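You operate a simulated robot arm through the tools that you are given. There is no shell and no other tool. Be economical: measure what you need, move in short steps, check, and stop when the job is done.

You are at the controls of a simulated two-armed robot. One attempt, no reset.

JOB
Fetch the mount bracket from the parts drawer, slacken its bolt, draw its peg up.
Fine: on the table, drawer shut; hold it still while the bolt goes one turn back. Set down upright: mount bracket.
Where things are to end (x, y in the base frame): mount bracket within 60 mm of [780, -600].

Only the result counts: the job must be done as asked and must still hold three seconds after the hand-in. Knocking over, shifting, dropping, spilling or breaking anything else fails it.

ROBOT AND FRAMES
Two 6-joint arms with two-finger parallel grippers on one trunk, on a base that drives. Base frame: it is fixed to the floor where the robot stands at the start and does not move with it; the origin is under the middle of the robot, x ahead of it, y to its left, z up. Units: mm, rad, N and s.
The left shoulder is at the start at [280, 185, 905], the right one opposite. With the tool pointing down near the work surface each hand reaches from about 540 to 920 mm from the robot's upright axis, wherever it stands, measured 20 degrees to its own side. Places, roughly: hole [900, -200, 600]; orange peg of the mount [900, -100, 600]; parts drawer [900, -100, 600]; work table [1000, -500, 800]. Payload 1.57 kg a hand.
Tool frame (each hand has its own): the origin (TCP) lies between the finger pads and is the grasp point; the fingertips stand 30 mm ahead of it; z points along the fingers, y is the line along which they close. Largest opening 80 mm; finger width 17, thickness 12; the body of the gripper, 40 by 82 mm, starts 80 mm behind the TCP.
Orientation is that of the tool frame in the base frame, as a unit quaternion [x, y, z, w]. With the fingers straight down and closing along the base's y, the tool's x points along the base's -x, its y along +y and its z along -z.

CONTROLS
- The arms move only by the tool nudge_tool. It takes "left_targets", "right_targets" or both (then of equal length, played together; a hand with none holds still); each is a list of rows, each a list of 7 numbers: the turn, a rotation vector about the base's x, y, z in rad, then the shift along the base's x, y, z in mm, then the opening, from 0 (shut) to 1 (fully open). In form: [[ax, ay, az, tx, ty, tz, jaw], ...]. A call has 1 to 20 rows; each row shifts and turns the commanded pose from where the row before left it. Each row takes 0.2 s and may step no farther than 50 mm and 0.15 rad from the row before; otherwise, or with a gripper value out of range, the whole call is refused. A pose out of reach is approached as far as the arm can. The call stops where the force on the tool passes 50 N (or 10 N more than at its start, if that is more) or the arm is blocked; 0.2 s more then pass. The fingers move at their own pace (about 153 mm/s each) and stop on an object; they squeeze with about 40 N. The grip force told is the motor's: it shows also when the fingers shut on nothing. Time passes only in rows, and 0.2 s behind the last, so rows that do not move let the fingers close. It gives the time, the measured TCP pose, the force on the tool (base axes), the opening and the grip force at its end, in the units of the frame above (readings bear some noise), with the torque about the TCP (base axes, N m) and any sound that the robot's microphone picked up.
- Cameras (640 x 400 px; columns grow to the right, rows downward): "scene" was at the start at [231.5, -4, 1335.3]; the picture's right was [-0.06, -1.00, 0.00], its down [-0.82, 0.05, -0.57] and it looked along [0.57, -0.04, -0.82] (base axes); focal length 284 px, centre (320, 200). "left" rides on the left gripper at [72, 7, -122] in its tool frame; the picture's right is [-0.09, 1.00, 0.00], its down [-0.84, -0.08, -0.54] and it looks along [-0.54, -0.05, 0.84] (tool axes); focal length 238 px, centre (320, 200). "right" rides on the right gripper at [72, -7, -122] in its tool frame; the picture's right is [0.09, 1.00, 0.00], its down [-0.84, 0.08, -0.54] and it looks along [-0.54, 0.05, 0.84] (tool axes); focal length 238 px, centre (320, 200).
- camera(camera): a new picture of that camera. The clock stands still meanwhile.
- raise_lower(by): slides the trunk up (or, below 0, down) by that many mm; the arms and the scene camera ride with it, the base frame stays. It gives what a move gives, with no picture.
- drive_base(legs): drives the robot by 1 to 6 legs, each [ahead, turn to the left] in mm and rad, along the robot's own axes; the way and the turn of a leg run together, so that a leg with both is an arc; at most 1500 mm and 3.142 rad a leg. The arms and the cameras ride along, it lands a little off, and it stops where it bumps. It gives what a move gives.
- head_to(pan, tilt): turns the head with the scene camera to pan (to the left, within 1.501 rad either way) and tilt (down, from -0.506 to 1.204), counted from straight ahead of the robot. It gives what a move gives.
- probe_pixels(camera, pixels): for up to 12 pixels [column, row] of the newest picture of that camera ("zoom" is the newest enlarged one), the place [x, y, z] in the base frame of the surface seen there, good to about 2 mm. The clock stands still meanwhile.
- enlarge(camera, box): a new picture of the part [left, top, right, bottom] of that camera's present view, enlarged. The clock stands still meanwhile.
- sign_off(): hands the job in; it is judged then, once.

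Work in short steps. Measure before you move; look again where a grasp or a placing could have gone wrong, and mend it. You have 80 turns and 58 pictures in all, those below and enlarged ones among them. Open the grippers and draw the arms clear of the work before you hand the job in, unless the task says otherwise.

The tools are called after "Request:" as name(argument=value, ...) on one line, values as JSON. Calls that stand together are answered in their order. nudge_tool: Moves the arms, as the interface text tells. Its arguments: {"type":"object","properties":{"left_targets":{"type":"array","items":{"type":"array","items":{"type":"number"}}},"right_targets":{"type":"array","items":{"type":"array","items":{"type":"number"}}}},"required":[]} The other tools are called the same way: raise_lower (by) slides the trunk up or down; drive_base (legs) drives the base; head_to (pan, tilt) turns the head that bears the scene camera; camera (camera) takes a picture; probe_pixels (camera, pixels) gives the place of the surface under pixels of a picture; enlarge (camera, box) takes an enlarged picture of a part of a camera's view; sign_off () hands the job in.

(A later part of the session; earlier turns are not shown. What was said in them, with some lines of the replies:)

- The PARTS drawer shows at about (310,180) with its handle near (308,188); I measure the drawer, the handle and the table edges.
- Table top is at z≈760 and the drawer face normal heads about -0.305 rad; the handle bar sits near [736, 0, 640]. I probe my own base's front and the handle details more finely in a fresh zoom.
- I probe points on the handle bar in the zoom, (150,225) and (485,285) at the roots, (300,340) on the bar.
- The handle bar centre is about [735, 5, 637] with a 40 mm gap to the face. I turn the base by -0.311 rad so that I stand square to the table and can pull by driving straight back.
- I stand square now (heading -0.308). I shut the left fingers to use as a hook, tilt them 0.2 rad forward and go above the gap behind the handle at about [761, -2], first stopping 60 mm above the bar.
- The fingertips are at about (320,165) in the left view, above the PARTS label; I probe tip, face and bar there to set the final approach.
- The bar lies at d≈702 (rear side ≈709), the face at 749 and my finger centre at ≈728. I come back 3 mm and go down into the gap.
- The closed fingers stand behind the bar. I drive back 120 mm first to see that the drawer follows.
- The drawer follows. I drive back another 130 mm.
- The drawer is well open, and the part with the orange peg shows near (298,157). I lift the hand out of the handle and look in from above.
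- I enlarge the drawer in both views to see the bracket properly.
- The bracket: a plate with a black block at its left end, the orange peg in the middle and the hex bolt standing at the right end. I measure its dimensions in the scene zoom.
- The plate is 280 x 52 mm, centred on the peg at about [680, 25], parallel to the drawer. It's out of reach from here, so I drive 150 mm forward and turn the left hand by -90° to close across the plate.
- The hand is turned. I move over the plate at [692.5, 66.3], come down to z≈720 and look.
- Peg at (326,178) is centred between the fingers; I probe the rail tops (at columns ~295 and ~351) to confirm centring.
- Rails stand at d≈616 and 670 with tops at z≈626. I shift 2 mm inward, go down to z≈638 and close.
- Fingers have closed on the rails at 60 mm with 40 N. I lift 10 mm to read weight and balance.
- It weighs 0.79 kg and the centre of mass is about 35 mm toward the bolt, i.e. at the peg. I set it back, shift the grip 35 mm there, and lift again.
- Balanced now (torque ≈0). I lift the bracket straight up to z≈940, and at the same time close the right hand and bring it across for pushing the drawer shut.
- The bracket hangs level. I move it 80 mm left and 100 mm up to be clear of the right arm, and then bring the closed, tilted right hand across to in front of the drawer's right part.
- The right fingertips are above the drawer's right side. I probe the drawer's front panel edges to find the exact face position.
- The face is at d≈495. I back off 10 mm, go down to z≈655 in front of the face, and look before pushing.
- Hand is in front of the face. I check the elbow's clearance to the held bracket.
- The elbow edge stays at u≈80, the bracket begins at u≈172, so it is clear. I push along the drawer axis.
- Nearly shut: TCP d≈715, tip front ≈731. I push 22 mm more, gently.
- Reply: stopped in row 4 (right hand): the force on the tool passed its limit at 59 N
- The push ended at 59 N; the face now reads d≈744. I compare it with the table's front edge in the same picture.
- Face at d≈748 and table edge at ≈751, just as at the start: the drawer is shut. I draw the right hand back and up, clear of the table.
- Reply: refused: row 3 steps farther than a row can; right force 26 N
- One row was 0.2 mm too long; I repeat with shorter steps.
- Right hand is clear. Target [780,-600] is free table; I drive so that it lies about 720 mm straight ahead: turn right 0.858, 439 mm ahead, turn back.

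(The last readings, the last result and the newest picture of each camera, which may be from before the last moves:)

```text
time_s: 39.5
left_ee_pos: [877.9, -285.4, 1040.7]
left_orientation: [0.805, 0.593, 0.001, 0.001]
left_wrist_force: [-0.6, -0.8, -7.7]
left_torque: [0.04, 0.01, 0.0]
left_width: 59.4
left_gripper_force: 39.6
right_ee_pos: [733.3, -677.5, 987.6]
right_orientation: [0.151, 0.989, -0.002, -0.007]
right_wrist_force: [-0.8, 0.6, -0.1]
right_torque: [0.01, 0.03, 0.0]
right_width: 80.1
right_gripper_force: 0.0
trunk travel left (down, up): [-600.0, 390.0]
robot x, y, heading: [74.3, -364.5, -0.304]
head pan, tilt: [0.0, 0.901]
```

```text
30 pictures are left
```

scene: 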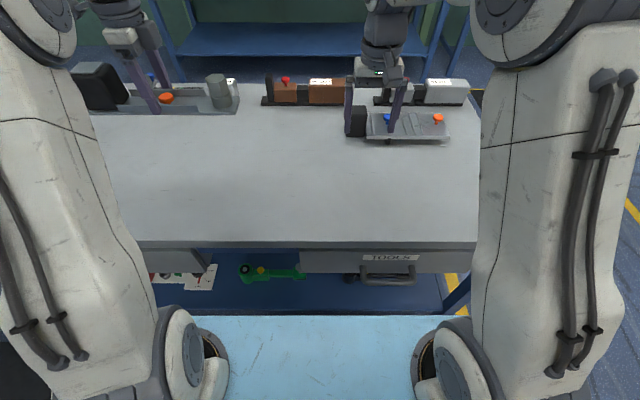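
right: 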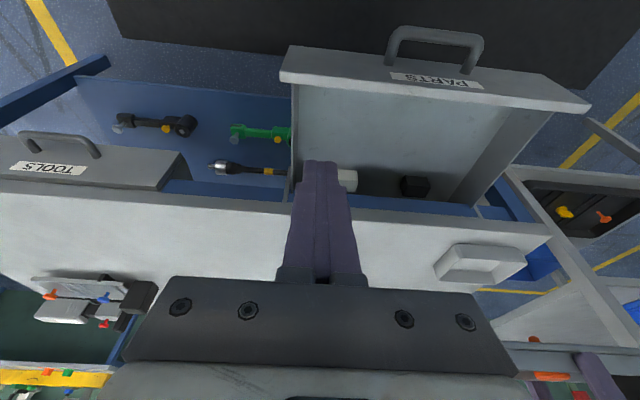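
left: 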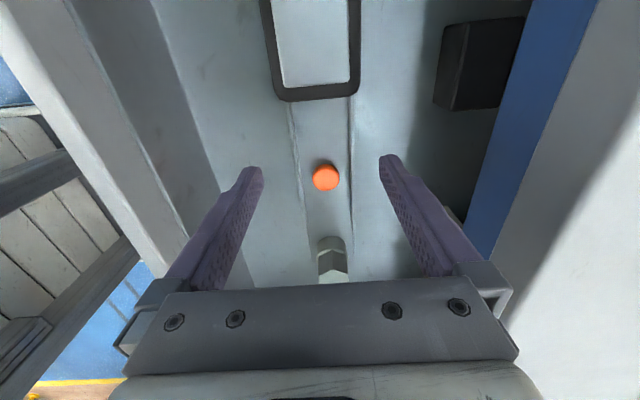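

I stand where planned. The right hand is just over the target, so I move it 195 mm to the right while the left carries the bracket over to above [765, -588].

Request:
nudge_tool(left_targets=[[0, 0, 0, 0, 0, 0, 0.3], [0, 0, 0, 0, 0, 0, 0.3], [0, 0, 0, -16.2, -43.3, 0, 0.3], [0, 0, 0, -16.2, -43.3, 0, 0.3], [0, 0, 0, -16.2, -43.3, 0, 0.3], [0, 0, 0, -16.2, -43.3, 0, 0.3], [0, 0, 0, -16.2, -43.3, 0, 0.3], [0, 0, 0, -16.2, -43.3, 0, 0.3], [0, 0, 0, -16.2, -43.3, 0, 0.3], [0, 0, 0, 0, 0, -50, 0.3], [0, 0, 0, 0, 0, -50, 0.3], [0, 0, 0, 0, 0, -50, 0.3], [0, 0, 0, 0, 0, -40, 0.3], [0, 0, 0, 0, 0, 0, 0.3]], right_targets=[[0, 0, 0, -15, -46, 0, 1], [0, 0, 0, -15, -46, 0, 1], [0, 0, 0, -15, -46, 0, 1], [0, 0, 0, -15, -46, 0, 1], [0, 0, 0, 0, 0, 0, 1], [0, 0, 0, 0, 0, 0, 1], [0, 0, 0, 0, 0, 0, 1], [0, 0, 0, 0, 0, 0, 1], [0, 0, 0, 0, 0, 0, 1], [0, 0, 0, 0, 0, 0, 1], [0, 0, 0, 0, 0, 0, 1], [0, 0, 0, 0, 0, 0, 1], [0, 0, 0, 0, 0, 0, 1], [0, 0, 0, 0, 0, 0, 1]])

Request:
camera(camera="scene")

```text
time_s: 42.5
left_ee_pos: [764.4, -594.6, 853.9]
left_orientation: [0.805, 0.593, 0.0, 0.002]
left_wrist_force: [0.2, -0.6, -8.2]
left_torque: [0.08, -0.02, 0.01]
left_width: 59.6
left_gripper_force: 40.1
right_ee_pos: [674.9, -860.3, 987.6]
right_orientation: [0.151, 0.989, -0.001, -0.007]
right_wrist_force: [-0.2, 0.4, 0.7]
right_torque: [0.0, 0.01, 0.01]
right_width: 79.8
right_gripper_force: 0.1
trunk travel left (down, up): [-600.0, 390.0]
robot x, y, heading: [72.9, -362.4, -0.304]
head pan, tilt: [0.0, 0.901]
```

```text
29 pictures are left
```

scene: 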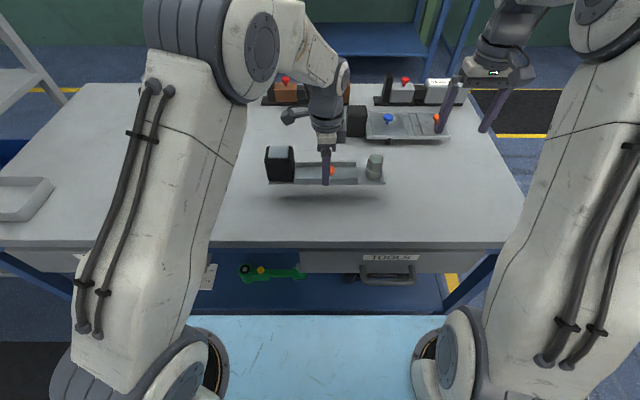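

Bracket is above free table. I lower it to 6 mm above, then gently to contact (expected TCP z≈796).

Request:
nudge_tool(left_targets=[[0, 0, 0, 0, 0, -30, 0.3], [0, 0, 0, 0, 0, -18, 0.3], [0, 0, 0, 0, 0, -4, 0.3], [0, 0, 0, 0, 0, -3, 0.3], [0, 0, 0, 0, 0, -2, 0.3], [0, 0, 0, 0, 0, 0, 0.3]])

Request:
enlarge(camera="scene", box=[240, 120, 410, 226])

```text
time_s: 44.0
left_ee_pos: [766.5, -590.6, 797.9]
left_orientation: [0.805, 0.593, 0.001, 0.004]
left_wrist_force: [-8.2, 4.3, 32.8]
left_torque: [0.23, 0.49, -0.05]
left_width: 59.4
left_gripper_force: 40.7
right_ee_pos: [673.8, -859.9, 990.2]
right_orientation: [0.152, 0.988, -0.002, -0.006]
right_wrist_force: [-0.1, 0.1, -0.5]
right_torque: [-0.01, 0.05, -0.01]
right_width: 80.1
right_gripper_force: 0.0
trunk travel left (down, up): [-600.0, 390.0]
robot x, y, heading: [73.9, -359.1, -0.306]
head pan, tilt: [0.0, 0.901]
```

```text
3.76 times, centred on (325, 173) of scene
```

zoom: 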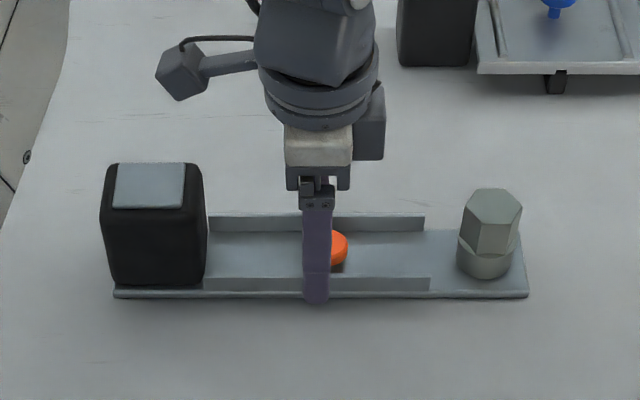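

The bracket stands on the table at about [765,-596]. I unload slightly, open, rise, move 106 mm left over the black block.

Request:
nudge_tool(left_targets=[[0, 0, 0, 0, 0, 2, 0.3], [0, 0, 0, 0, 0, 0, 1], [0, 0, 0, 0, 0, 0, 1], [0, 0, 0, 0, 0, 50, 1], [0, 0, 0, 0, 0, 50, 1], [0, 0, 0, 0, 0, 30, 1], [0, 0, 0, 11, 34, 0, 1], [0, 0, 0, 11, 34, 0, 1], [0, 0, 0, 11, 33, 0, 1], [0, 0, 0, 0, 0, 0, 1]])

Request:
camera(camera="left")

Request:
enlarge(camera="scene", box=[240, 120, 410, 226])

```text
time_s: 46.1
left_ee_pos: [798.4, -486.4, 925.9]
left_orientation: [0.805, 0.593, 0.001, 0.001]
left_wrist_force: [0.5, -0.3, 0.1]
left_torque: [0.04, -0.01, 0.0]
left_width: 80.2
left_gripper_force: 0.2
right_ee_pos: [675.4, -860.6, 987.8]
right_orientation: [0.152, 0.988, -0.001, -0.008]
right_wrist_force: [-0.3, 0.1, 0.7]
right_torque: [0.0, 0.0, -0.02]
right_width: 80.0
right_gripper_force: 0.1
trunk travel left (down, up): [-600.0, 390.0]
robot x, y, heading: [72.6, -363.0, -0.303]
head pan, tilt: [0.0, 0.901]
```

```text
27 pictures are left
```

left: 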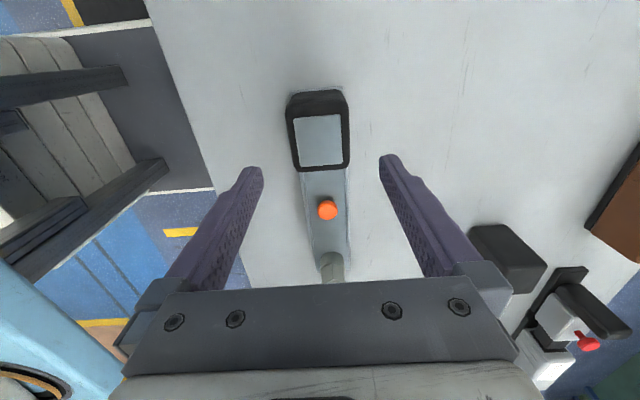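

```text
3.76 times, centred on (325, 173) of scene
```

zoom: 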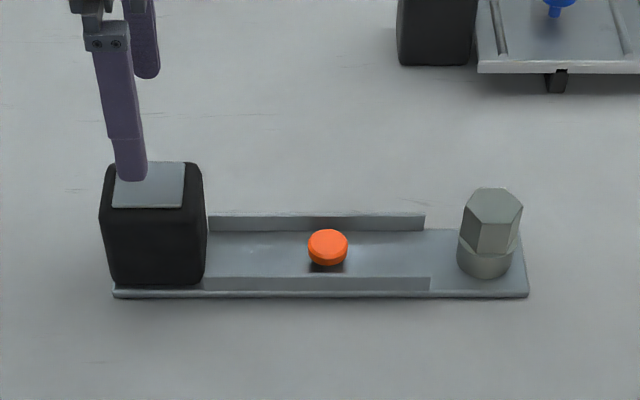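

I probe the block top corners, the peg and the bolt head in this zoom to fix their positions.

Request:
probe_pixels(camera="zoom", pixels=[[116, 206], [182, 206], [185, 165], [152, 190], [104, 200], [204, 200], [150, 250], [327, 242], [494, 203], [472, 215], [515, 215], [488, 270]])

Request:
probe_pixels(camera="left", pixels=[[296, 120], [347, 120], [290, 140], [349, 140], [320, 97], [320, 170], [328, 208], [335, 262], [320, 190]])

Request:
probe_pixels(camera="zoom", pixels=[[492, 190], [464, 200], [521, 204], [505, 220], [495, 235], [478, 235], [500, 195], [485, 208], [520, 292], [120, 292], [310, 225], [345, 260]])

```text
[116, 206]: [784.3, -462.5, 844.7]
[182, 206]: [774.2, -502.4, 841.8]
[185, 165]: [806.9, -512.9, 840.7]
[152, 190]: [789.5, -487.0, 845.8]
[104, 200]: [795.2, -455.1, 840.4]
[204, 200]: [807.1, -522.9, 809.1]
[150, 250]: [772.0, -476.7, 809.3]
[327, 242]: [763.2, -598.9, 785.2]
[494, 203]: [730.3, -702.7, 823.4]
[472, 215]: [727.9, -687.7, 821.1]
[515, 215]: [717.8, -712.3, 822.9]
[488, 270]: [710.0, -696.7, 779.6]
```

```text
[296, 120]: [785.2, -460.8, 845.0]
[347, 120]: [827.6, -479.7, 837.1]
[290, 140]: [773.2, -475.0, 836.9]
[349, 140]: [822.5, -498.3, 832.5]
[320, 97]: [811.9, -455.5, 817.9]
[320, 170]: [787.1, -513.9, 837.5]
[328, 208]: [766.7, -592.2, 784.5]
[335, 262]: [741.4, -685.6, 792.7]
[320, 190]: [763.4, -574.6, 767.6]
```

```text
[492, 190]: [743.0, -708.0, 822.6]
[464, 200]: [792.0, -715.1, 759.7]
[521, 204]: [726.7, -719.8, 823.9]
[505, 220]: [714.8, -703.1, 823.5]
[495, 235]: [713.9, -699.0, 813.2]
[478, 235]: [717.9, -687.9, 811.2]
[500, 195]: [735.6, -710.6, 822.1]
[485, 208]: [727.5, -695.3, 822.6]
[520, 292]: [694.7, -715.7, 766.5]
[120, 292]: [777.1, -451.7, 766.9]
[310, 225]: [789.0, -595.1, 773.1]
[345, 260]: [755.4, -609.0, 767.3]
```

Block centre is [798,-484], exactly under the left hand. I go down to z≈815 and grip the block to hold the bracket still.

Request:
nudge_tool(left_targets=[[0, 0, 0, 0, 1, -40, 1], [0, 0, 0, 0, 1, -40, 1], [0, 0, 0, 0, 0, -30, 1], [0, 0, 0, 0, 0, 0, 0.6], [0, 0, 0, 0, 0, 0, 0.3], [0, 0, 0, 0, 0, 0, 0.3]])

Request:
enlarge(camera="scene", box=[345, 155, 393, 200])

Request:
camera(camera="right")

```text
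time_s: 47.5
left_ee_pos: [796.6, -484.3, 817.1]
left_orientation: [0.805, 0.593, 0.0, 0.0]
left_wrist_force: [2.0, 0.0, -0.4]
left_torque: [-0.12, 0.1, 0.38]
left_width: 56.0
left_gripper_force: 40.2
right_ee_pos: [673.8, -861.4, 987.2]
right_orientation: [0.151, 0.989, -0.001, -0.007]
right_wrist_force: [0.5, 0.4, 0.2]
right_torque: [0.0, -0.01, -0.02]
right_width: 79.8
right_gripper_force: 0.2
trunk travel left (down, up): [-600.0, 390.0]
robot x, y, heading: [71.9, -363.0, -0.302]
head pan, tilt: [0.0, 0.901]
```

```text
8.89 times, centred on (369, 178) of scene
```

zoom: 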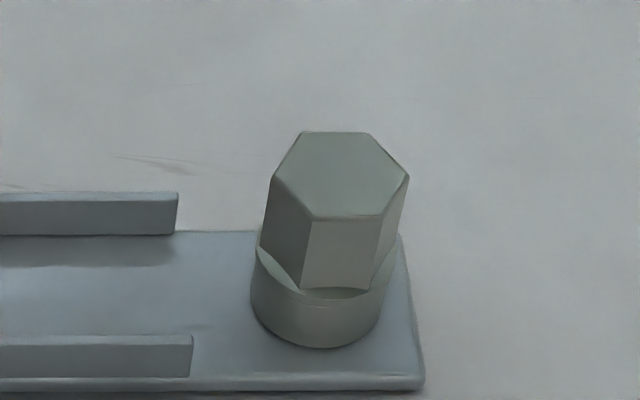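

```text
24 pictures are left
```

right: 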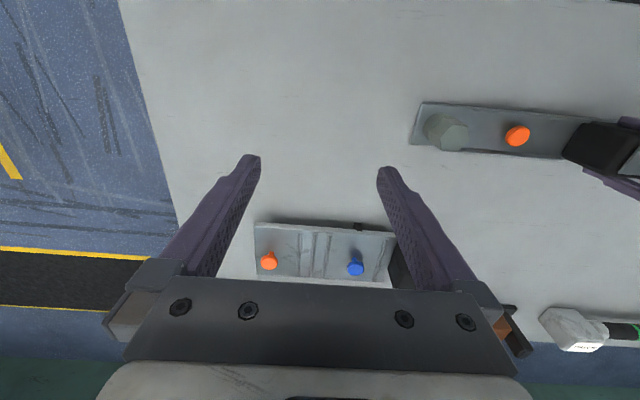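

The hex has flats facing front/back (the d direction). I probe slightly inside its top corners.

Request:
probe_pixels(camera="zoom", pixels=[[306, 137], [365, 137], [402, 177], [379, 211], [314, 213], [278, 178], [340, 176], [330, 250], [335, 290], [325, 325], [230, 300]])

```text
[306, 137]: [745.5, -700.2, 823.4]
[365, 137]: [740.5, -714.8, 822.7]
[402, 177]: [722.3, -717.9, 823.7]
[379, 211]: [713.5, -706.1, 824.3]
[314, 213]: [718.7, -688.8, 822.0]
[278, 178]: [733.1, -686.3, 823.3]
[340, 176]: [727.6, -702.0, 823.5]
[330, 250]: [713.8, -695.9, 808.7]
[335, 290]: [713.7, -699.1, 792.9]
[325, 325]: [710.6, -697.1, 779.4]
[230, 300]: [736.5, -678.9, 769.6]
```

Bolt head: centre [729,-702], top z 823, flats square to the plate, about 30 mm across. I turn the right hand by -π/2 and bring it over the bolt, stopping at z≈890.

Request:
nudge_tool(right_targets=[[0, 0, -0.143, 5, 14.5, 0, 1], [0, 0, -0.143, 5, 14.5, 0, 1], [0, 0, -0.143, 5, 14.5, 0, 1], [0, 0, -0.143, 5, 14.5, 0, 1], [0, 0, -0.143, 5, 14.5, 0, 1], [0, 0, -0.143, 5, 14.5, 0, 1], [0, 0, -0.143, 5, 14.5, 0, 1], [0, 0, -0.143, 5, 14.5, 0, 1], [0, 0, -0.143, 5, 14.5, 0, 1], [0, 0, -0.143, 5, 14.5, 0, 1], [0, 0, -0.141, 5, 14, 0, 1], [0, 0, 0, 0, 0, -50, 1], [0, 0, 0, 0, 0, -47, 1], [0, 0, 0, 0, 0, 0, 1]])

Request:
camera(camera="right")

Request:
camera(camera="scene")

```text
time_s: 50.5
left_ee_pos: [796.5, -484.9, 816.6]
left_orientation: [0.805, 0.593, 0.0, 0.0]
left_wrist_force: [-0.7, 0.8, -0.9]
left_torque: [0.26, 0.04, -0.17]
left_width: 55.9
left_gripper_force: 39.6
right_ee_pos: [729.4, -701.5, 890.4]
right_orientation: [0.806, 0.592, 0.004, -0.006]
right_wrist_force: [0.4, 0.6, 0.8]
right_torque: [-0.01, 0.02, 0.01]
right_width: 80.0
right_gripper_force: 0.0
trunk travel left (down, up): [-600.0, 390.0]
robot x, y, heading: [69.3, -361.5, -0.306]
head pan, tilt: [0.0, 0.901]
```

```text
23 pictures are left
```

right: 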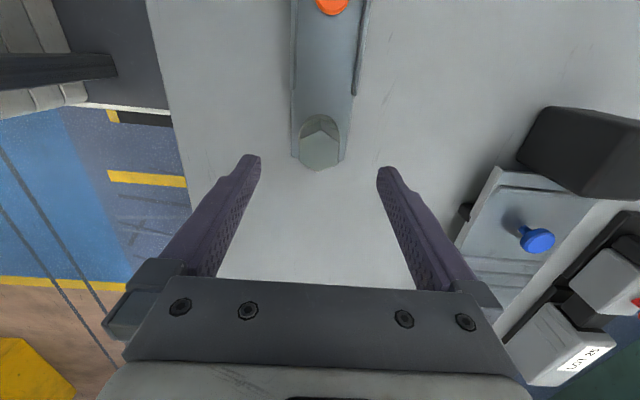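

```text
22 pictures are left
```

scene: 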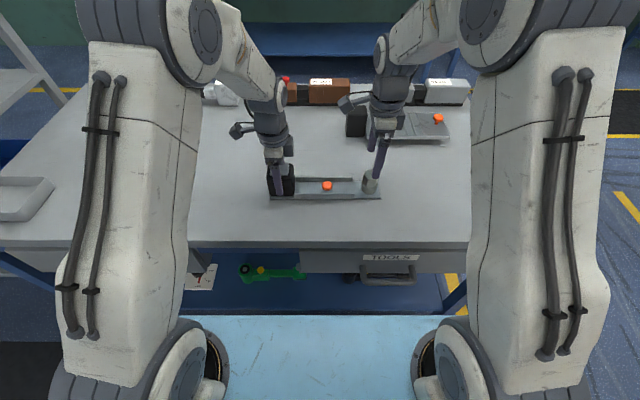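

The bolt head is centred between the right fingers; I probe its top in this view to confirm the centre.

Request:
probe_pixels(camera="right", pixels=[[302, 152], [338, 150], [320, 152], [320, 136], [318, 168], [304, 140], [336, 137], [334, 162], [306, 164]])

```text
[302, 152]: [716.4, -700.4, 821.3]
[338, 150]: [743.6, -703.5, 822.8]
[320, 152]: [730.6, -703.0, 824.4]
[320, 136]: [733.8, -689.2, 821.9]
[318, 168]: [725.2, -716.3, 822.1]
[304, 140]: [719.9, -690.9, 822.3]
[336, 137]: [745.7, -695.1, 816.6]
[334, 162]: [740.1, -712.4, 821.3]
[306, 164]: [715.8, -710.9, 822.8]
```

Centre confirmed at [730,-702.5]. I go down to z≈828 and close on the flats.

Request:
nudge_tool(right_targets=[[0, 0, 0, 0.5, -1, -30, 1], [0, 0, 0, 0, 0, -20, 1], [0, 0, 0, 0, 0, -12, 1], [0, 0, 0, 0, 0, 0, 0.5], [0, 0, 0, 0, 0, 0, 0.2], [0, 0, 0, 0, 0, 0, 0.0], [0, 0, 0, 0, 0, 0, 0.0]])

```text
time_s: 52.1
left_ee_pos: [796.2, -484.8, 817.4]
left_orientation: [0.805, 0.594, 0.0, 0.001]
left_wrist_force: [4.2, -0.8, -0.6]
left_torque: [0.68, 0.3, 0.89]
left_width: 56.0
left_gripper_force: 39.5
right_ee_pos: [729.7, -704.3, 827.1]
right_orientation: [0.806, 0.591, 0.004, -0.007]
right_wrist_force: [-4.3, 0.8, 0.1]
right_torque: [-0.12, -0.41, 0.06]
right_width: 33.4
right_gripper_force: 40.2
trunk travel left (down, up): [-600.0, 390.0]
robot x, y, heading: [71.7, -365.4, -0.31]
head pan, tilt: [0.0, 0.901]
```

Gripped at 33.4 mm across the flats. I turn 0.6 rad counter-clockwise as a test.

Request:
nudge_tool(right_targets=[[0, 0, 0.1, 0, 0, 0, 0], [0, 0, 0.1, 0, 0, 0, 0], [0, 0, 0.1, 0, 0, 0, 0], [0, 0, 0.1, 0, 0, 0, 0], [0, 0, 0.1, 0, 0, 0, 0], [0, 0, 0.1, 0, 0, 0, 0]])

Request:
enlarge(camera="scene", box=[250, 130, 410, 230])

```text
time_s: 53.5
left_ee_pos: [797.0, -484.0, 817.4]
left_orientation: [0.805, 0.593, 0.001, 0.001]
left_wrist_force: [0.7, 6.7, -0.3]
left_torque: [-0.56, 0.38, 0.32]
left_width: 55.7
left_gripper_force: 39.5
right_ee_pos: [729.2, -704.0, 828.2]
right_orientation: [0.594, 0.804, 0.002, -0.006]
right_wrist_force: [-2.4, -7.5, 3.5]
right_torque: [0.11, 0.01, -0.31]
right_width: 33.8
right_gripper_force: 40.3
trunk travel left (down, up): [-600.0, 390.0]
robot x, y, heading: [76.4, -366.8, -0.303]
head pan, tilt: [0.0, 0.901]
```

```text
4.00 times, centred on (330, 180) of scene
```

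zoom: 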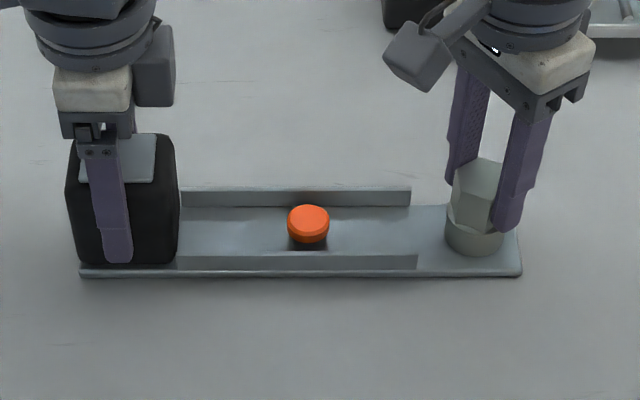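

The hex turned with the fingers and the bracket stayed put. I continue to a half turn (2.54 rad more).

Request:
nudge_tool(right_targets=[[0, 0, 0.1412, 0, 0, 0, 0], [0, 0, 0.1412, 0, 0, 0, 0], [0, 0, 0.1412, 0, 0, 0, 0], [0, 0, 0.1412, 0, 0, 0, 0], [0, 0, 0.1412, 0, 0, 0, 0], [0, 0, 0.1412, 0, 0, 0, 0], [0, 0, 0.1412, 0, 0, 0, 0], [0, 0, 0.1412, 0, 0, 0, 0], [0, 0, 0.1412, 0, 0, 0, 0], [0, 0, 0.1412, 0, 0, 0, 0], [0, 0, 0.1412, 0, 0, 0, 0], [0, 0, 0.1412, 0, 0, 0, 0], [0, 0, 0.1412, 0, 0, 0, 0], [0, 0, 0.1412, 0, 0, 0, 0], [0, 0, 0.1412, 0, 0, 0, 0], [0, 0, 0.1412, 0, 0, 0, 0], [0, 0, 0.1412, 0, 0, 0, 0], [0, 0, 0.1412, 0, 0, 0, 0], [0, 0, 0, 0, 0, 0, 0]])

Request:
enlarge(camera="scene", box=[250, 130, 410, 230])

```text
time_s: 57.5
left_ee_pos: [796.0, -483.3, 817.3]
left_orientation: [0.805, 0.593, 0.0, 0.001]
left_wrist_force: [-4.6, -11.8, -4.3]
left_torque: [0.84, 0.18, -0.28]
left_width: 55.9
left_gripper_force: 40.4
right_ee_pos: [730.1, -702.8, 827.6]
right_orientation: [-0.592, 0.806, -0.007, -0.003]
right_wrist_force: [5.3, 18.2, 24.2]
right_torque: [0.44, 0.25, -0.23]
right_width: 33.5
right_gripper_force: 39.6
trunk travel left (down, up): [-600.0, 390.0]
robot x, y, heading: [74.7, -362.7, -0.302]
head pan, tilt: [0.0, 0.901]
```

```text
4.00 times, centred on (330, 180) of scene
```

zoom: 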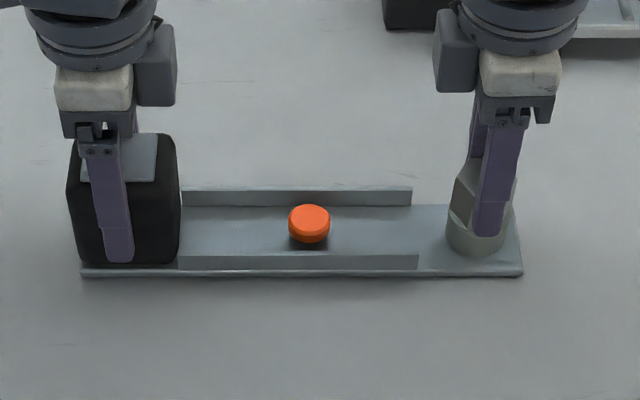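

Exactly a half turn (yaw changed by π), bracket still. I open, rise 70 mm and turn the hand back by π for the second half.

Request:
nudge_tool(right_targets=[[0, 0, 0, 0, 0, 0, 0.8], [0, 0, 0, 0, 0, 0, 1], [0, 0, 0, 0, 0, 40, 1], [0, 0, 0, 0, 0, 30, 1], [0, 0, -0.148, 0, 0, 0, 1], [0, 0, -0.148, 0, 0, 0, 1], [0, 0, -0.148, 0, 0, 0, 1], [0, 0, -0.148, 0, 0, 0, 1], [0, 0, -0.148, 0, 0, 0, 1], [0, 0, -0.148, 0, 0, 0, 1], [0, 0, -0.148, 0, 0, 0, 1], [0, 0, -0.148, 0, 0, 0, 1], [0, 0, -0.148, 0, 0, 0, 1], [0, 0, -0.148, 0, 0, 0, 1], [0, 0, -0.148, 0, 0, 0, 1]])

Request:
nudge_tool(right_targets=[[0, 0, -0.148, 0, 0, 0, 1], [0, 0, -0.148, 0, 0, 0, 1], [0, 0, -0.148, 0, 0, 0, 1], [0, 0, -0.148, 0, 0, 0, 1], [0, 0, -0.148, 0, 0, 0, 1], [0, 0, -0.148, 0, 0, 0, 1], [0, 0, -0.148, 0, 0, 0, 1], [0, 0, -0.148, 0, 0, 0, 1], [0, 0, -0.148, 0, 0, 0, 1], [0, 0, -0.148, 0, 0, 0, 1], [0, 0, -0.0336, 0, 0, 0, 1], [0, 0, 0, 0, 0, 0, 1]])

Request:
camera(camera="right")

```text
time_s: 60.8
left_ee_pos: [796.4, -484.3, 818.2]
left_orientation: [0.805, 0.593, 0.0, 0.001]
left_wrist_force: [1.1, -0.1, -0.2]
left_torque: [-0.88, 0.39, 0.49]
left_width: 55.8
left_gripper_force: 40.1
right_ee_pos: [727.6, -703.9, 897.6]
right_orientation: [0.181, 0.984, -0.002, -0.007]
right_wrist_force: [-0.3, 0.7, 0.3]
right_torque: [0.01, -0.02, -0.01]
right_width: 79.6
right_gripper_force: 0.0
trunk travel left (down, up): [-600.0, 390.0]
robot x, y, heading: [72.4, -361.9, -0.304]
head pan, tilt: [0.0, 0.901]
```

```text
time_s: 63.4
left_ee_pos: [796.6, -484.4, 816.9]
left_orientation: [0.805, 0.593, 0.001, 0.0]
left_wrist_force: [0.2, -1.0, -0.2]
left_torque: [-0.25, 0.17, 0.22]
left_width: 55.6
left_gripper_force: 39.9
right_ee_pos: [729.7, -702.1, 897.7]
right_orientation: [0.807, 0.591, 0.005, -0.006]
right_wrist_force: [0.7, -0.2, 1.0]
right_torque: [0.02, 0.01, -0.01]
right_width: 80.0
right_gripper_force: 0.2
trunk travel left (down, up): [-600.0, 390.0]
robot x, y, heading: [72.2, -366.1, -0.306]
head pan, tilt: [0.0, 0.901]
```

```text
19 pictures are left
```

right: 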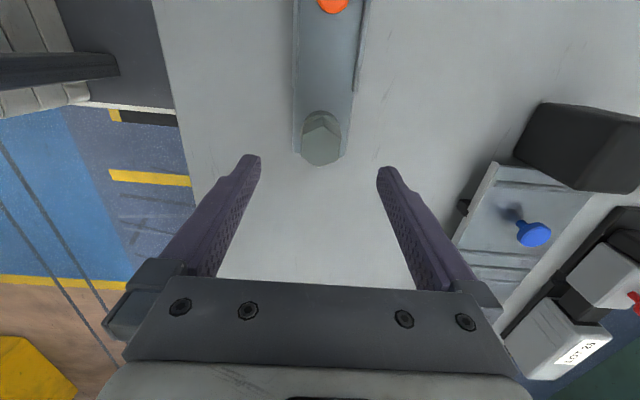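

The hex looks near square but I check its angle in an enlargement.

Request:
enlarge(camera="right", box=[280, 95, 360, 175])

```text
5.00 times, centred on (320, 135) of right
```

zoom: 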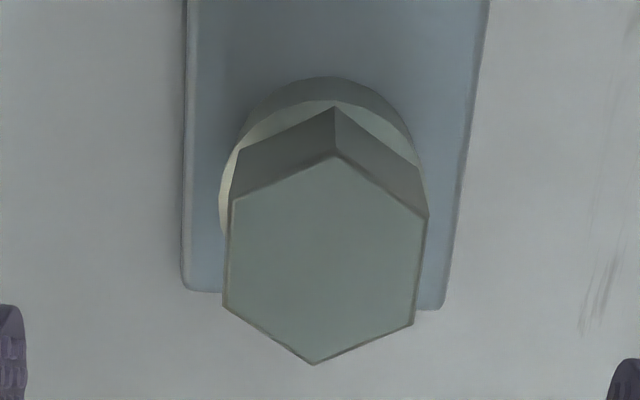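

The hex is within a degree or two of square. I probe its top for the rise, then regrip.

Request:
probe_pixels(camera="zoom", pixels=[[325, 260], [240, 210], [415, 225], [312, 350], [335, 165], [232, 300], [405, 315]])

Request:
nudge_tool(right_targets=[[0, 0, 0, 0, 0, -40, 1], [0, 0, 0, 0, 0, -28, 1], [0, 0, 0, 0, 0, 0, 0.5], [0, 0, 0, 0, 0, 0, 0.2], [0, 0, 0, 0, 0, 0, 0.0], [0, 0, 0, 0, 0, 0, 0.0]])

```text
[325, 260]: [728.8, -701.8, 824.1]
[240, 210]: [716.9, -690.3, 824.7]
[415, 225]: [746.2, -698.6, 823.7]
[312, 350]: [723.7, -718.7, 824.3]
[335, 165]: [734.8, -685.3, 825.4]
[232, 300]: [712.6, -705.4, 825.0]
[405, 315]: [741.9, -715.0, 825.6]
```

```text
time_s: 64.8
left_ee_pos: [796.8, -483.5, 816.9]
left_orientation: [0.805, 0.593, 0.001, 0.0]
left_wrist_force: [-3.1, 3.0, 0.4]
left_torque: [-0.1, 0.36, -0.66]
left_width: 55.6
left_gripper_force: 40.3
right_ee_pos: [728.0, -704.0, 830.6]
right_orientation: [0.806, 0.592, 0.004, -0.006]
right_wrist_force: [3.6, -2.1, -0.5]
right_torque: [-0.2, -0.41, -0.2]
right_width: 33.4
right_gripper_force: 40.0
trunk travel left (down, up): [-600.0, 390.0]
robot x, y, heading: [75.3, -363.6, -0.301]
head pan, tilt: [0.0, 0.901]
```

The bolt rose about 1.5 mm. I make the second half turn, letting the hand rise slightly with it.

Request:
nudge_tool(right_targets=[[0, 0, 0.1, 0, 0, 0, 0], [0, 0, 0.1, 0, 0, 0, 0], [0, 0, 0.1, 0, 0, 0.1, 0], [0, 0, 0.1, 0, 0, 0.1, 0], [0, 0, 0.1, 0, 0, 0.1, 0], [0, 0, 0.1, 0, 0, 0.1, 0]])

Request:
nudge_tool(right_targets=[[0, 0, 0.143, 0, 0, 0.1, 0], [0, 0, 0.143, 0, 0, 0.1, 0], [0, 0, 0.143, 0, 0, 0.1, 0], [0, 0, 0.143, 0, 0, 0.1, 0], [0, 0, 0.143, 0, 0, 0.1, 0], [0, 0, 0.143, 0, 0, 0.1, 0], [0, 0, 0.143, 0, 0, 0.1, 0], [0, 0, 0.143, 0, 0, 0.1, 0], [0, 0, 0.143, 0, 0, 0.1, 0], [0, 0, 0.143, 0, 0, 0.1, 0], [0, 0, 0.143, 0, 0, 0.1, 0], [0, 0, 0.143, 0, 0, 0.1, 0], [0, 0, 0.143, 0, 0, 0.1, 0], [0, 0, 0.143, 0, 0, 0.1, 0], [0, 0, 0.143, 0, 0, 0.1, 0], [0, 0, 0.143, 0, 0, 0.1, 0], [0, 0, 0.143, 0, 0, 0.1, 0], [0, 0, 0.143, 0, 0, 0.1, 0], [0, 0, 0, 0, 0, 0, 0]])

Request:
enlarge(camera="scene", box=[250, 130, 410, 230])

```text
time_s: 66.2
left_ee_pos: [797.0, -484.0, 816.9]
left_orientation: [0.806, 0.592, 0.0, 0.002]
left_wrist_force: [-4.4, 3.5, -0.3]
left_torque: [-0.12, 0.81, -0.88]
left_width: 55.6
left_gripper_force: 40.2
right_ee_pos: [727.9, -704.6, 830.7]
right_orientation: [0.595, 0.804, 0.001, -0.008]
right_wrist_force: [4.3, -3.6, -4.1]
right_torque: [-0.57, -0.61, -0.38]
right_width: 33.6
right_gripper_force: 39.7
trunk travel left (down, up): [-600.0, 390.0]
robot x, y, heading: [72.1, -363.5, -0.306]
head pan, tilt: [0.0, 0.901]
```

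```text
time_s: 70.2
left_ee_pos: [796.7, -484.5, 817.5]
left_orientation: [0.805, 0.593, 0.001, 0.001]
left_wrist_force: [-4.6, -19.3, -1.0]
left_torque: [0.34, -0.31, 0.41]
left_width: 55.2
left_gripper_force: 39.9
right_ee_pos: [729.4, -701.7, 830.7]
right_orientation: [-0.606, 0.796, -0.005, -0.004]
right_wrist_force: [4.3, 18.6, -3.5]
right_torque: [0.0, 0.26, -0.14]
right_width: 33.6
right_gripper_force: 39.7
trunk travel left (down, up): [-600.0, 390.0]
robot x, y, heading: [71.8, -365.6, -0.308]
head pan, tilt: [0.0, 0.901]
```

```text
4.00 times, centred on (330, 180) of scene
```

zoom: 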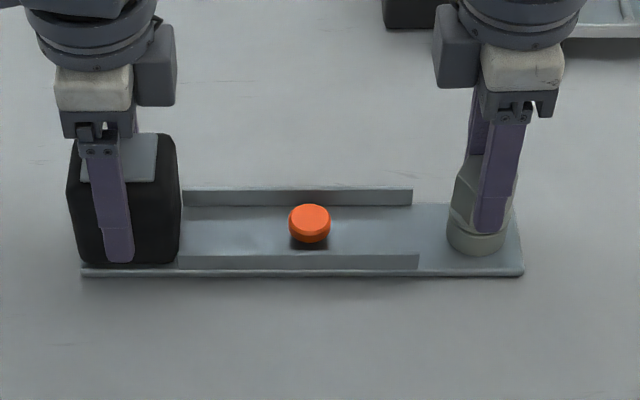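

One full turn done; bracket unmoved. I open and lift the right hand, turn it back to close along the plate, and measure the peg.

Request:
probe_pixels(camera="zoom", pixels=[[309, 215], [293, 217], [325, 217], [309, 207], [309, 226], [309, 238], [296, 235], [309, 246], [309, 192], [309, 258], [250, 240]])

Request:
nudge_tool(right_targets=[[0, 0, 0, 0, 0, 0, 0.8], [0, 0, 0, 0, 0, 0, 1], [0, 0, 0, 0, 0, 40, 1], [0, 0, 0, 0, 0, 30, 1], [0, 0, -0.1464, 0, 0, 0, 1], [0, 0, -0.1464, 0, 0, 0, 1], [0, 0, -0.1464, 0, 0, 0, 1], [0, 0, -0.1464, 0, 0, 0, 1], [0, 0, -0.1464, 0, 0, 0, 1], [0, 0, -0.1464, 0, 0, 0, 1], [0, 0, -0.1464, 0, 0, 0, 1], [0, 0, -0.1464, 0, 0, 0, 0.6], [0, 0, -0.1464, 0, 0, 0, 0.6], [0, 0, -0.1464, 0, 0, 0, 0.6], [0, 0, -0.1464, 0, 0, 0, 0.6], [0, 0, 0, 0, 0, 0, 0.6]])

Request:
camera(camera="right")

```text
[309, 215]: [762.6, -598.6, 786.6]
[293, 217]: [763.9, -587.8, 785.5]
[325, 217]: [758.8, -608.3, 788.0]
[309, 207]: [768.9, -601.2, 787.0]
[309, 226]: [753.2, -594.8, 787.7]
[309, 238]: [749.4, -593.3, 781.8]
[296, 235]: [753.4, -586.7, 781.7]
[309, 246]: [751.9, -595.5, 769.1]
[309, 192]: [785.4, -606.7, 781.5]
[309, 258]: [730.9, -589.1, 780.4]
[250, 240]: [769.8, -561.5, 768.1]
```

```text
time_s: 73.5
left_ee_pos: [796.3, -485.0, 817.1]
left_orientation: [0.806, 0.592, 0.001, 0.001]
left_wrist_force: [-1.8, -0.2, 0.7]
left_torque: [0.53, 0.03, -0.11]
left_width: 55.8
left_gripper_force: 40.3
right_ee_pos: [729.2, -704.8, 902.5]
right_orientation: [0.155, 0.988, -0.002, -0.008]
right_wrist_force: [-0.4, -0.2, -0.2]
right_torque: [0.01, 0.01, 0.01]
right_width: 47.9
right_gripper_force: 0.0
trunk travel left (down, up): [-600.0, 390.0]
robot x, y, heading: [73.2, -365.5, -0.304]
head pan, tilt: [0.0, 0.901]
```

```text
16 pictures are left
```

right: 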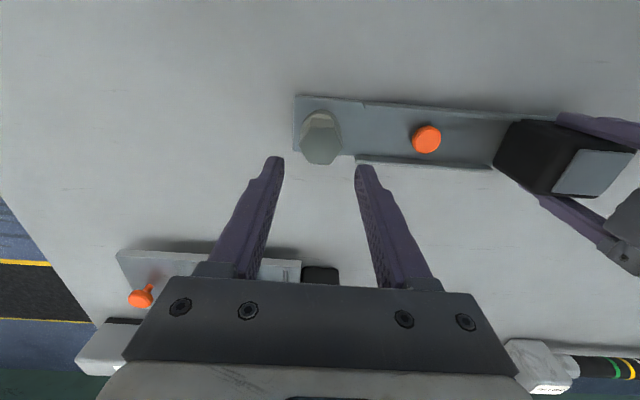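

Peg cap centre is about [763,-598], top z 787. I move over it at this height, then down to z≈850 and check.

Request:
nudge_tool(right_targets=[[0, 0, 0, 11.3, 35.4, 0, 0.6], [0, 0, 0, 11.3, 35.4, 0, 0.6], [0, 0, 0, 11.3, 35.4, 0, 0.6], [0, 0, 0, 0, 0, -30, 0.6], [0, 0, 0, 0, 0, -22, 0.6], [0, 0, 0, 0, 0, 0, 0.6]])

Request:
camera(camera="right")

Request:
enlarge(camera="scene", box=[250, 130, 410, 230])

```text
time_s: 75.0
left_ee_pos: [796.8, -484.2, 817.2]
left_orientation: [0.806, 0.592, 0.001, 0.0]
left_wrist_force: [-0.5, 0.1, 0.0]
left_torque: [0.03, 0.15, -0.02]
left_width: 55.7
left_gripper_force: 39.6
right_ee_pos: [763.4, -594.8, 851.1]
right_orientation: [0.155, 0.988, -0.001, -0.007]
right_wrist_force: [0.4, -0.7, 0.3]
right_torque: [-0.03, 0.01, 0.01]
right_width: 47.8
right_gripper_force: 0.0
trunk travel left (down, up): [-600.0, 390.0]
robot x, y, heading: [74.1, -364.8, -0.309]
head pan, tilt: [0.0, 0.901]
```

```text
15 pictures are left
```

right: 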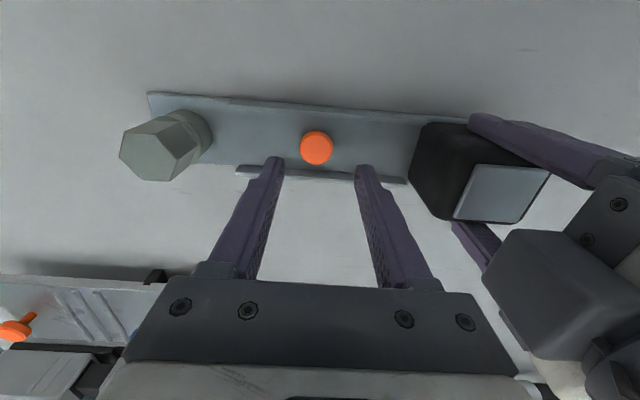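

```text
4.00 times, centred on (330, 180) of scene
```

zoom: 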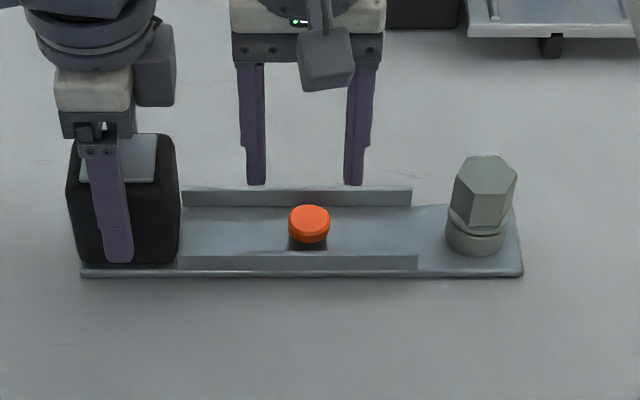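

The bolt is visibly raised, and the fingers straddle the peg. I probe the peg in the right view for final centring.

Request:
probe_pixels(camera="right", pixels=[[303, 148], [330, 148], [316, 146], [316, 134], [316, 160], [328, 155], [316, 170], [310, 120]])

```text
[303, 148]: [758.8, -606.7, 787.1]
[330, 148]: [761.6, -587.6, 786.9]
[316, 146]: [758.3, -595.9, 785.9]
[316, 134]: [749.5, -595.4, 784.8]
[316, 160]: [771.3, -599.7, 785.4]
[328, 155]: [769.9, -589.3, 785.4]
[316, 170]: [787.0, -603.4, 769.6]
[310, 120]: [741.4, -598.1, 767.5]
```

Peg centre ≈[760.5,-597.2]. I correct by (-2.5,-2.5), go down to z≈803 (tips just above the plate) and close.

Request:
nudge_tool(right_targets=[[0, 0, 0, -2.5, -2.5, -20, 0.6], [0, 0, 0, 0, 0, -20, 0.6], [0, 0, 0, 0, 0, -8, 0.6], [0, 0, 0, 0, 0, 0, 0.4], [0, 0, 0, 0, 0, 0, 0.2], [0, 0, 0, 0, 0, 0, 0], [0, 0, 0, 0, 0, 0, 0]])

Request:
enlarge(camera="scene", box=[290, 150, 370, 200])

```text
time_s: 76.5
left_ee_pos: [797.0, -484.6, 817.9]
left_orientation: [0.805, 0.593, 0.0, 0.0]
left_wrist_force: [-2.1, -6.6, 0.4]
left_torque: [0.29, 0.03, 0.05]
left_width: 55.8
left_gripper_force: 39.9
right_ee_pos: [760.9, -598.1, 802.3]
right_orientation: [0.155, 0.988, -0.002, -0.007]
right_wrist_force: [1.5, 6.2, 0.0]
right_torque: [0.18, -0.05, -0.02]
right_width: 27.4
right_gripper_force: 37.9
trunk travel left (down, up): [-600.0, 390.0]
robot x, y, heading: [73.5, -362.9, -0.306]
head pan, tilt: [0.0, 0.901]
```

```text
8.00 times, centred on (330, 175) of scene
```

zoom: 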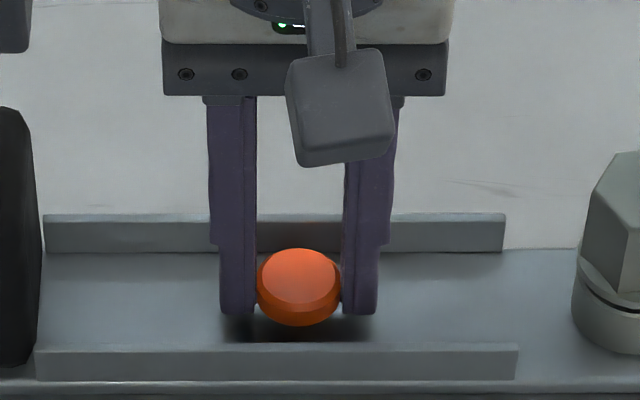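

The cap is gripped (27.4 mm). I pull up in small steps and watch the force.

Request:
nudge_tool(right_targets=[[0, 0, 0, 0, 0, 2, 0], [0, 0, 0, 0, 0, 2, 0], [0, 0, 0, 0, 0, 2, 0], [0, 0, 0, 0, 0, 2, 0], [0, 0, 0, 0, 0, 2, 0], [0, 0, 0, 0, 0, 0, 0]])

Request:
enlarge(camera="scene", box=[290, 150, 370, 200])

```text
time_s: 78.0
left_ee_pos: [797.2, -484.1, 816.5]
left_orientation: [0.805, 0.593, 0.0, 0.002]
left_wrist_force: [-3.7, -24.6, 0.3]
left_torque: [-0.13, -0.11, 0.26]
left_width: 56.0
left_gripper_force: 39.8
right_ee_pos: [761.7, -599.4, 812.3]
right_orientation: [0.156, 0.988, -0.001, -0.007]
right_wrist_force: [4.2, 23.6, -0.9]
right_torque: [0.57, -0.04, 0.09]
right_width: 27.0
right_gripper_force: 37.7
trunk travel left (down, up): [-600.0, 390.0]
robot x, y, heading: [75.0, -363.9, -0.303]
head pan, tilt: [0.0, 0.901]
```

```text
8.00 times, centred on (330, 175) of scene
```

zoom: 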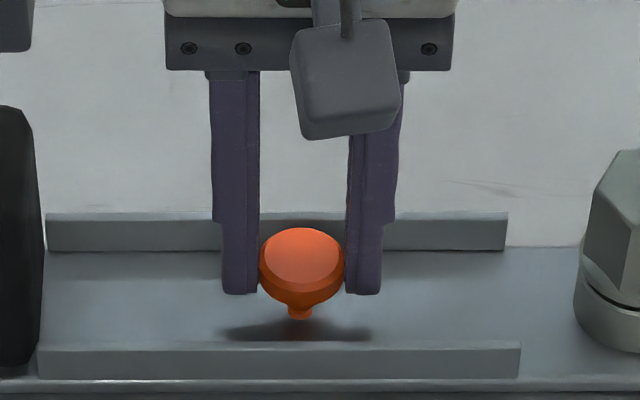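

The peg is coming up; there's 24 N sideways along y, so I ease the hand 1 mm to +y and keep pulling.

Request:
nudge_tool(right_targets=[[0, 0, 0, 0.3, 1, 1, 0], [0, 0, 0, 0, 0, 2, 0], [0, 0, 0, 0, 0, 2, 0], [0, 0, 0, 0, 0, 2, 0], [0, 0, 0, 0, 0, 2, 0], [0, 0, 0, 0, 0, 2, 0], [0, 0, 0, 0, 0, 0, 0]])

Request:
enlarge(camera="scene", box=[290, 150, 370, 200])

```text
time_s: 79.5
left_ee_pos: [798.5, -483.0, 816.8]
left_orientation: [0.805, 0.593, 0.002, 0.0]
left_wrist_force: [-1.4, 2.5, 12.6]
left_torque: [-1.13, 0.65, -0.17]
left_width: 55.8
left_gripper_force: 40.3
right_ee_pos: [760.0, -600.7, 822.9]
right_orientation: [0.155, 0.988, -0.003, -0.01]
right_wrist_force: [2.0, -1.9, -20.7]
right_torque: [-0.46, -0.14, -0.05]
right_width: 27.5
right_gripper_force: 38.1
trunk travel left (down, up): [-600.0, 390.0]
robot x, y, heading: [73.7, -364.0, -0.304]
head pan, tilt: [0.0, 0.901]
```

```text
8.00 times, centred on (330, 175) of scene
```

zoom: 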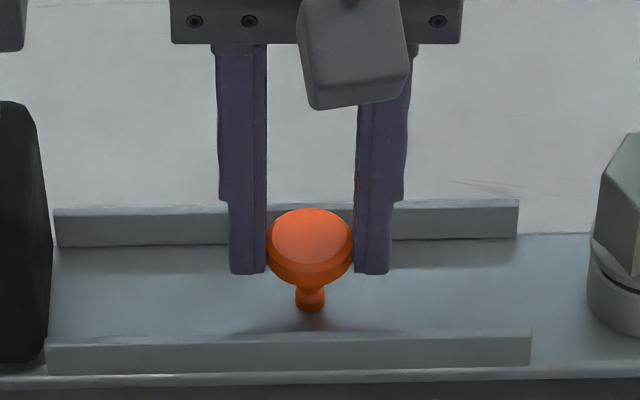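

The peg now resists with 21 N and the plate's bolt end seems to rise: the peg is at its stop. I measure the plate's tilt before easing down.

Request:
probe_pixels(camera="zoom", pixels=[[60, 378], [330, 378], [620, 376], [560, 300], [80, 290], [310, 235], [310, 300], [70, 210], [510, 202]])

```text
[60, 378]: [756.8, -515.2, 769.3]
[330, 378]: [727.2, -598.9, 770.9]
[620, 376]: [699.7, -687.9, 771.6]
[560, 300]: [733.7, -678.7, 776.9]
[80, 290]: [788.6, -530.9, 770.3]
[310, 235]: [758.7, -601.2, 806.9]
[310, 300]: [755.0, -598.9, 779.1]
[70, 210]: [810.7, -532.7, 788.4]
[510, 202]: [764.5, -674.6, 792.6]
```

The plate is lifted about 4-5 mm at the peg, so the peg travel is ≈15 mm, at its stop. I ease down 4.5 mm to let the plate sit flat.

Request:
nudge_tool(right_targets=[[0, 0, 0, 0, 0, -1.5, 0], [0, 0, 0, 0, 0, -1.5, 0], [0, 0, 0, 0, 0, -1.5, 0], [0, 0, 0, 0, 0, 0, 0]])

Request:
enlarge(camera="scene", box=[290, 150, 370, 200])

Request:
probe_pixels(camera="zoom", pixels=[[60, 382], [330, 382], [620, 380], [560, 300], [80, 290], [310, 245], [310, 340], [200, 310], [430, 310]])

```text
time_s: 80.5
left_ee_pos: [796.1, -482.4, 815.7]
left_orientation: [0.805, 0.593, 0.0, -0.002]
left_wrist_force: [9.1, 24.6, -3.6]
left_torque: [0.78, -0.38, 0.13]
left_width: 55.7
left_gripper_force: 39.9
right_ee_pos: [758.6, -599.0, 817.2]
right_orientation: [0.155, 0.988, -0.003, -0.008]
right_wrist_force: [-9.2, -24.6, -2.8]
right_torque: [-0.22, 0.14, -0.08]
right_width: 27.1
right_gripper_force: 37.4
trunk travel left (down, up): [-600.0, 390.0]
robot x, y, heading: [73.5, -364.7, -0.306]
head pan, tilt: [0.0, 0.901]
```

```text
8.00 times, centred on (330, 175) of scene
```

zoom: 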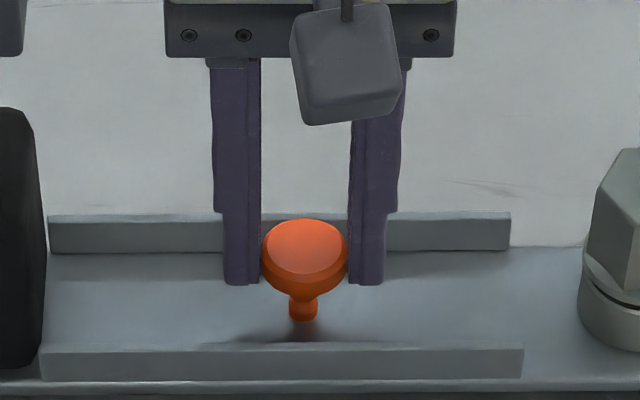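

```text
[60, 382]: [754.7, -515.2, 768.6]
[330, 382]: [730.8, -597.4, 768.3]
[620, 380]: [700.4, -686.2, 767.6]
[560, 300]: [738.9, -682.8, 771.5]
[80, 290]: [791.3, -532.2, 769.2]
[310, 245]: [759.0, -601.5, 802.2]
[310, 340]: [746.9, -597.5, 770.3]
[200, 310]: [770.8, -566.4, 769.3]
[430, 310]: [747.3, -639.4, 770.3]
```

The plate sits flat and the cap is 15.5 mm up. I relieve half a millimetre sideways, open the right hand and rise clear.

Request:
nudge_tool(right_targets=[[0, 0, 0, -0.2, -0.5, 0, 0], [0, 0, 0, 0, 0, 0, 0.3], [0, 0, 0, 0, 0, 0, 0.6], [0, 0, 0, 0, 0, 0, 0.6], [0, 0, 0, 0, 0, 40, 0.6], [0, 0, 0, 0, 0, 45, 0.6], [0, 0, 0, -10, -40, 20, 0.6], [0, 0, 0, -10, -40, 20, 0.6], [0, 0, 0, -10, -40, 20, 0.6], [0, 0, 0, 0, 0, 0, 0.6]])

Request:
enlarge(camera="scene", box=[250, 130, 410, 230])

```text
time_s: 82.8
left_ee_pos: [798.0, -484.2, 816.2]
left_orientation: [0.805, 0.593, 0.001, 0.0]
left_wrist_force: [-0.5, 0.3, -7.3]
left_torque: [0.89, -0.26, 0.0]
left_width: 55.9
left_gripper_force: 40.6
right_ee_pos: [729.9, -720.8, 963.9]
right_orientation: [0.154, 0.988, -0.001, -0.007]
right_wrist_force: [-0.1, -0.3, 0.2]
right_torque: [0.01, 0.02, 0.01]
right_width: 47.9
right_gripper_force: 0.1
trunk travel left (down, up): [-600.0, 390.0]
robot x, y, heading: [74.7, -365.7, -0.305]
head pan, tilt: [0.0, 0.901]
```

```text
4.00 times, centred on (330, 180) of scene
```

zoom: 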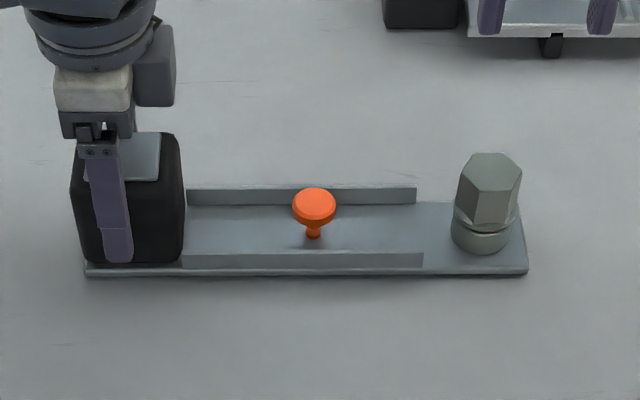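

The peg stays up by itself. The left hand still carries 7 N (bolt end a hair high), so I tilt it gently down until the table carries the bracket, before opening.

Request:
nudge_tool(left_targets=[[0.0048, -0.0015, 0, 0, 0, -0.3, 0.3], [0.0048, -0.0015, 0, 0, 0, -0.3, 0.3], [0.0048, -0.0015, 0, 0, 0, -0.3, 0.3], [0, 0, 0, 0, 0, 0, 0.3]])

```text
time_s: 83.8
left_ee_pos: [798.0, -485.7, 817.5]
left_orientation: [0.805, 0.593, 0.007, -0.003]
left_wrist_force: [1.5, 2.3, 1.5]
left_torque: [-1.2, 0.69, 0.04]
left_width: 56.0
left_gripper_force: 39.8
right_ee_pos: [730.1, -719.9, 964.4]
right_orientation: [0.155, 0.988, -0.002, -0.007]
right_wrist_force: [-0.2, -0.1, -1.0]
right_torque: [0.01, -0.01, 0.0]
right_width: 47.9
right_gripper_force: 0.0
trunk travel left (down, up): [-600.0, 390.0]
robot x, y, heading: [71.5, -363.5, -0.304]
head pan, tilt: [0.0, 0.901]
```

The load is on the table now. I open the left hand, raise it straight up and draw it clear to the left, with the right hand moving off to the right.

Request:
nudge_tool(left_targets=[[0, 0, 0, 0, 0, 0, 0.8], [0, 0, 0, 0, 0, 0, 1], [0, 0, 0, 0, 0, 20, 1], [0, 0, 0, 0, 0, 45, 1], [0, 0, 0, 0, 0, 45, 1], [0, 0, 0, 0, 0, 40, 1], [0, 0, 0, -25, 40, 10, 1], [0, 0, 0, -25, 40, 10, 1], [0, 0, 0, -25, 40, 10, 1], [0, 0, 0, 0, 0, 0, 1]], right_targets=[[0, 0, 0, 0, 0, 0, 0.6], [0, 0, 0, 0, 0, 0, 0.6], [0, 0, 0, 0, 0, 0, 0.6], [0, 0, 0, 0, 0, 0, 0.6], [0, 0, 0, 0, 0, 0, 1], [0, 0, 0, -25, -35, 10, 1], [0, 0, 0, -25, -35, 10, 1], [0, 0, 0, -25, -35, 10, 1], [0, 0, 0, 0, 0, 0, 1], [0, 0, 0, 0, 0, 0, 1]])

Request:
camera(camera="scene")

Request:
enlarge(camera="scene", box=[250, 130, 410, 230])

Request:
probe_pixels(camera="zoom", pixels=[[314, 203], [314, 196], [490, 175], [94, 272], [520, 270], [522, 240], [250, 240]])

```text
time_s: 86.0
left_ee_pos: [722.2, -369.2, 994.9]
left_orientation: [0.806, 0.593, 0.007, -0.003]
left_wrist_force: [-0.3, -0.1, -0.3]
left_torque: [-0.03, 0.01, 0.03]
left_width: 80.1
left_gripper_force: 0.1
right_ee_pos: [653.3, -821.4, 991.4]
right_orientation: [0.155, 0.988, -0.001, -0.008]
right_wrist_force: [0.6, -0.1, 0.0]
right_torque: [0.03, 0.0, 0.02]
right_width: 80.1
right_gripper_force: 0.0
trunk travel left (down, up): [-600.0, 390.0]
robot x, y, heading: [78.3, -365.4, -0.301]
head pan, tilt: [0.0, 0.901]
```

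```text
8 pictures are left
```

scene: 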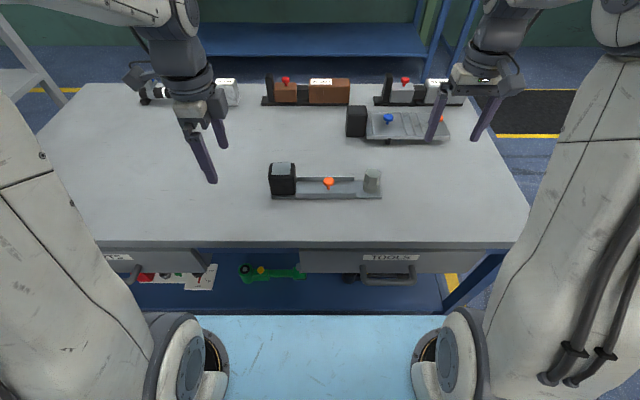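

```text
4.00 times, centred on (330, 180) of scene
```

zoom: 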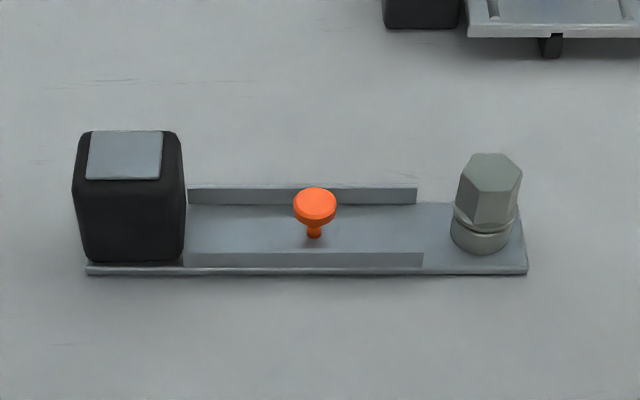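

```text
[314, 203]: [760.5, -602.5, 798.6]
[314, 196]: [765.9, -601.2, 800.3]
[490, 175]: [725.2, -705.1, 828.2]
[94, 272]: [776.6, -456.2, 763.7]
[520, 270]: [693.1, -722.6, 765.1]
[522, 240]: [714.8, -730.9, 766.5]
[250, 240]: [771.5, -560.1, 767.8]
```

The bracket stands flat at about [762,-598] with its bolt raised and its peg up. The drawer is shut and both hands are open and clear, so I hand in.

Request:
sign_off()

```text
The job is handed in.
```

I handed the job in with the mount bracket standing upright on the table at about [762, -598], roughly 18 mm from the target.

- **Bolt:** I turned it one full turn back while the left hand held the bracket still. The bolt head ended about 4 mm higher.
- **Peg:** I drew it up to its stop, about 14–15 mm. It stayed up after I let go.
- **Drawer:** the parts drawer is shut, with its face in line with where it was at the start.
- **Arms:** both grippers are open and clear of the work.
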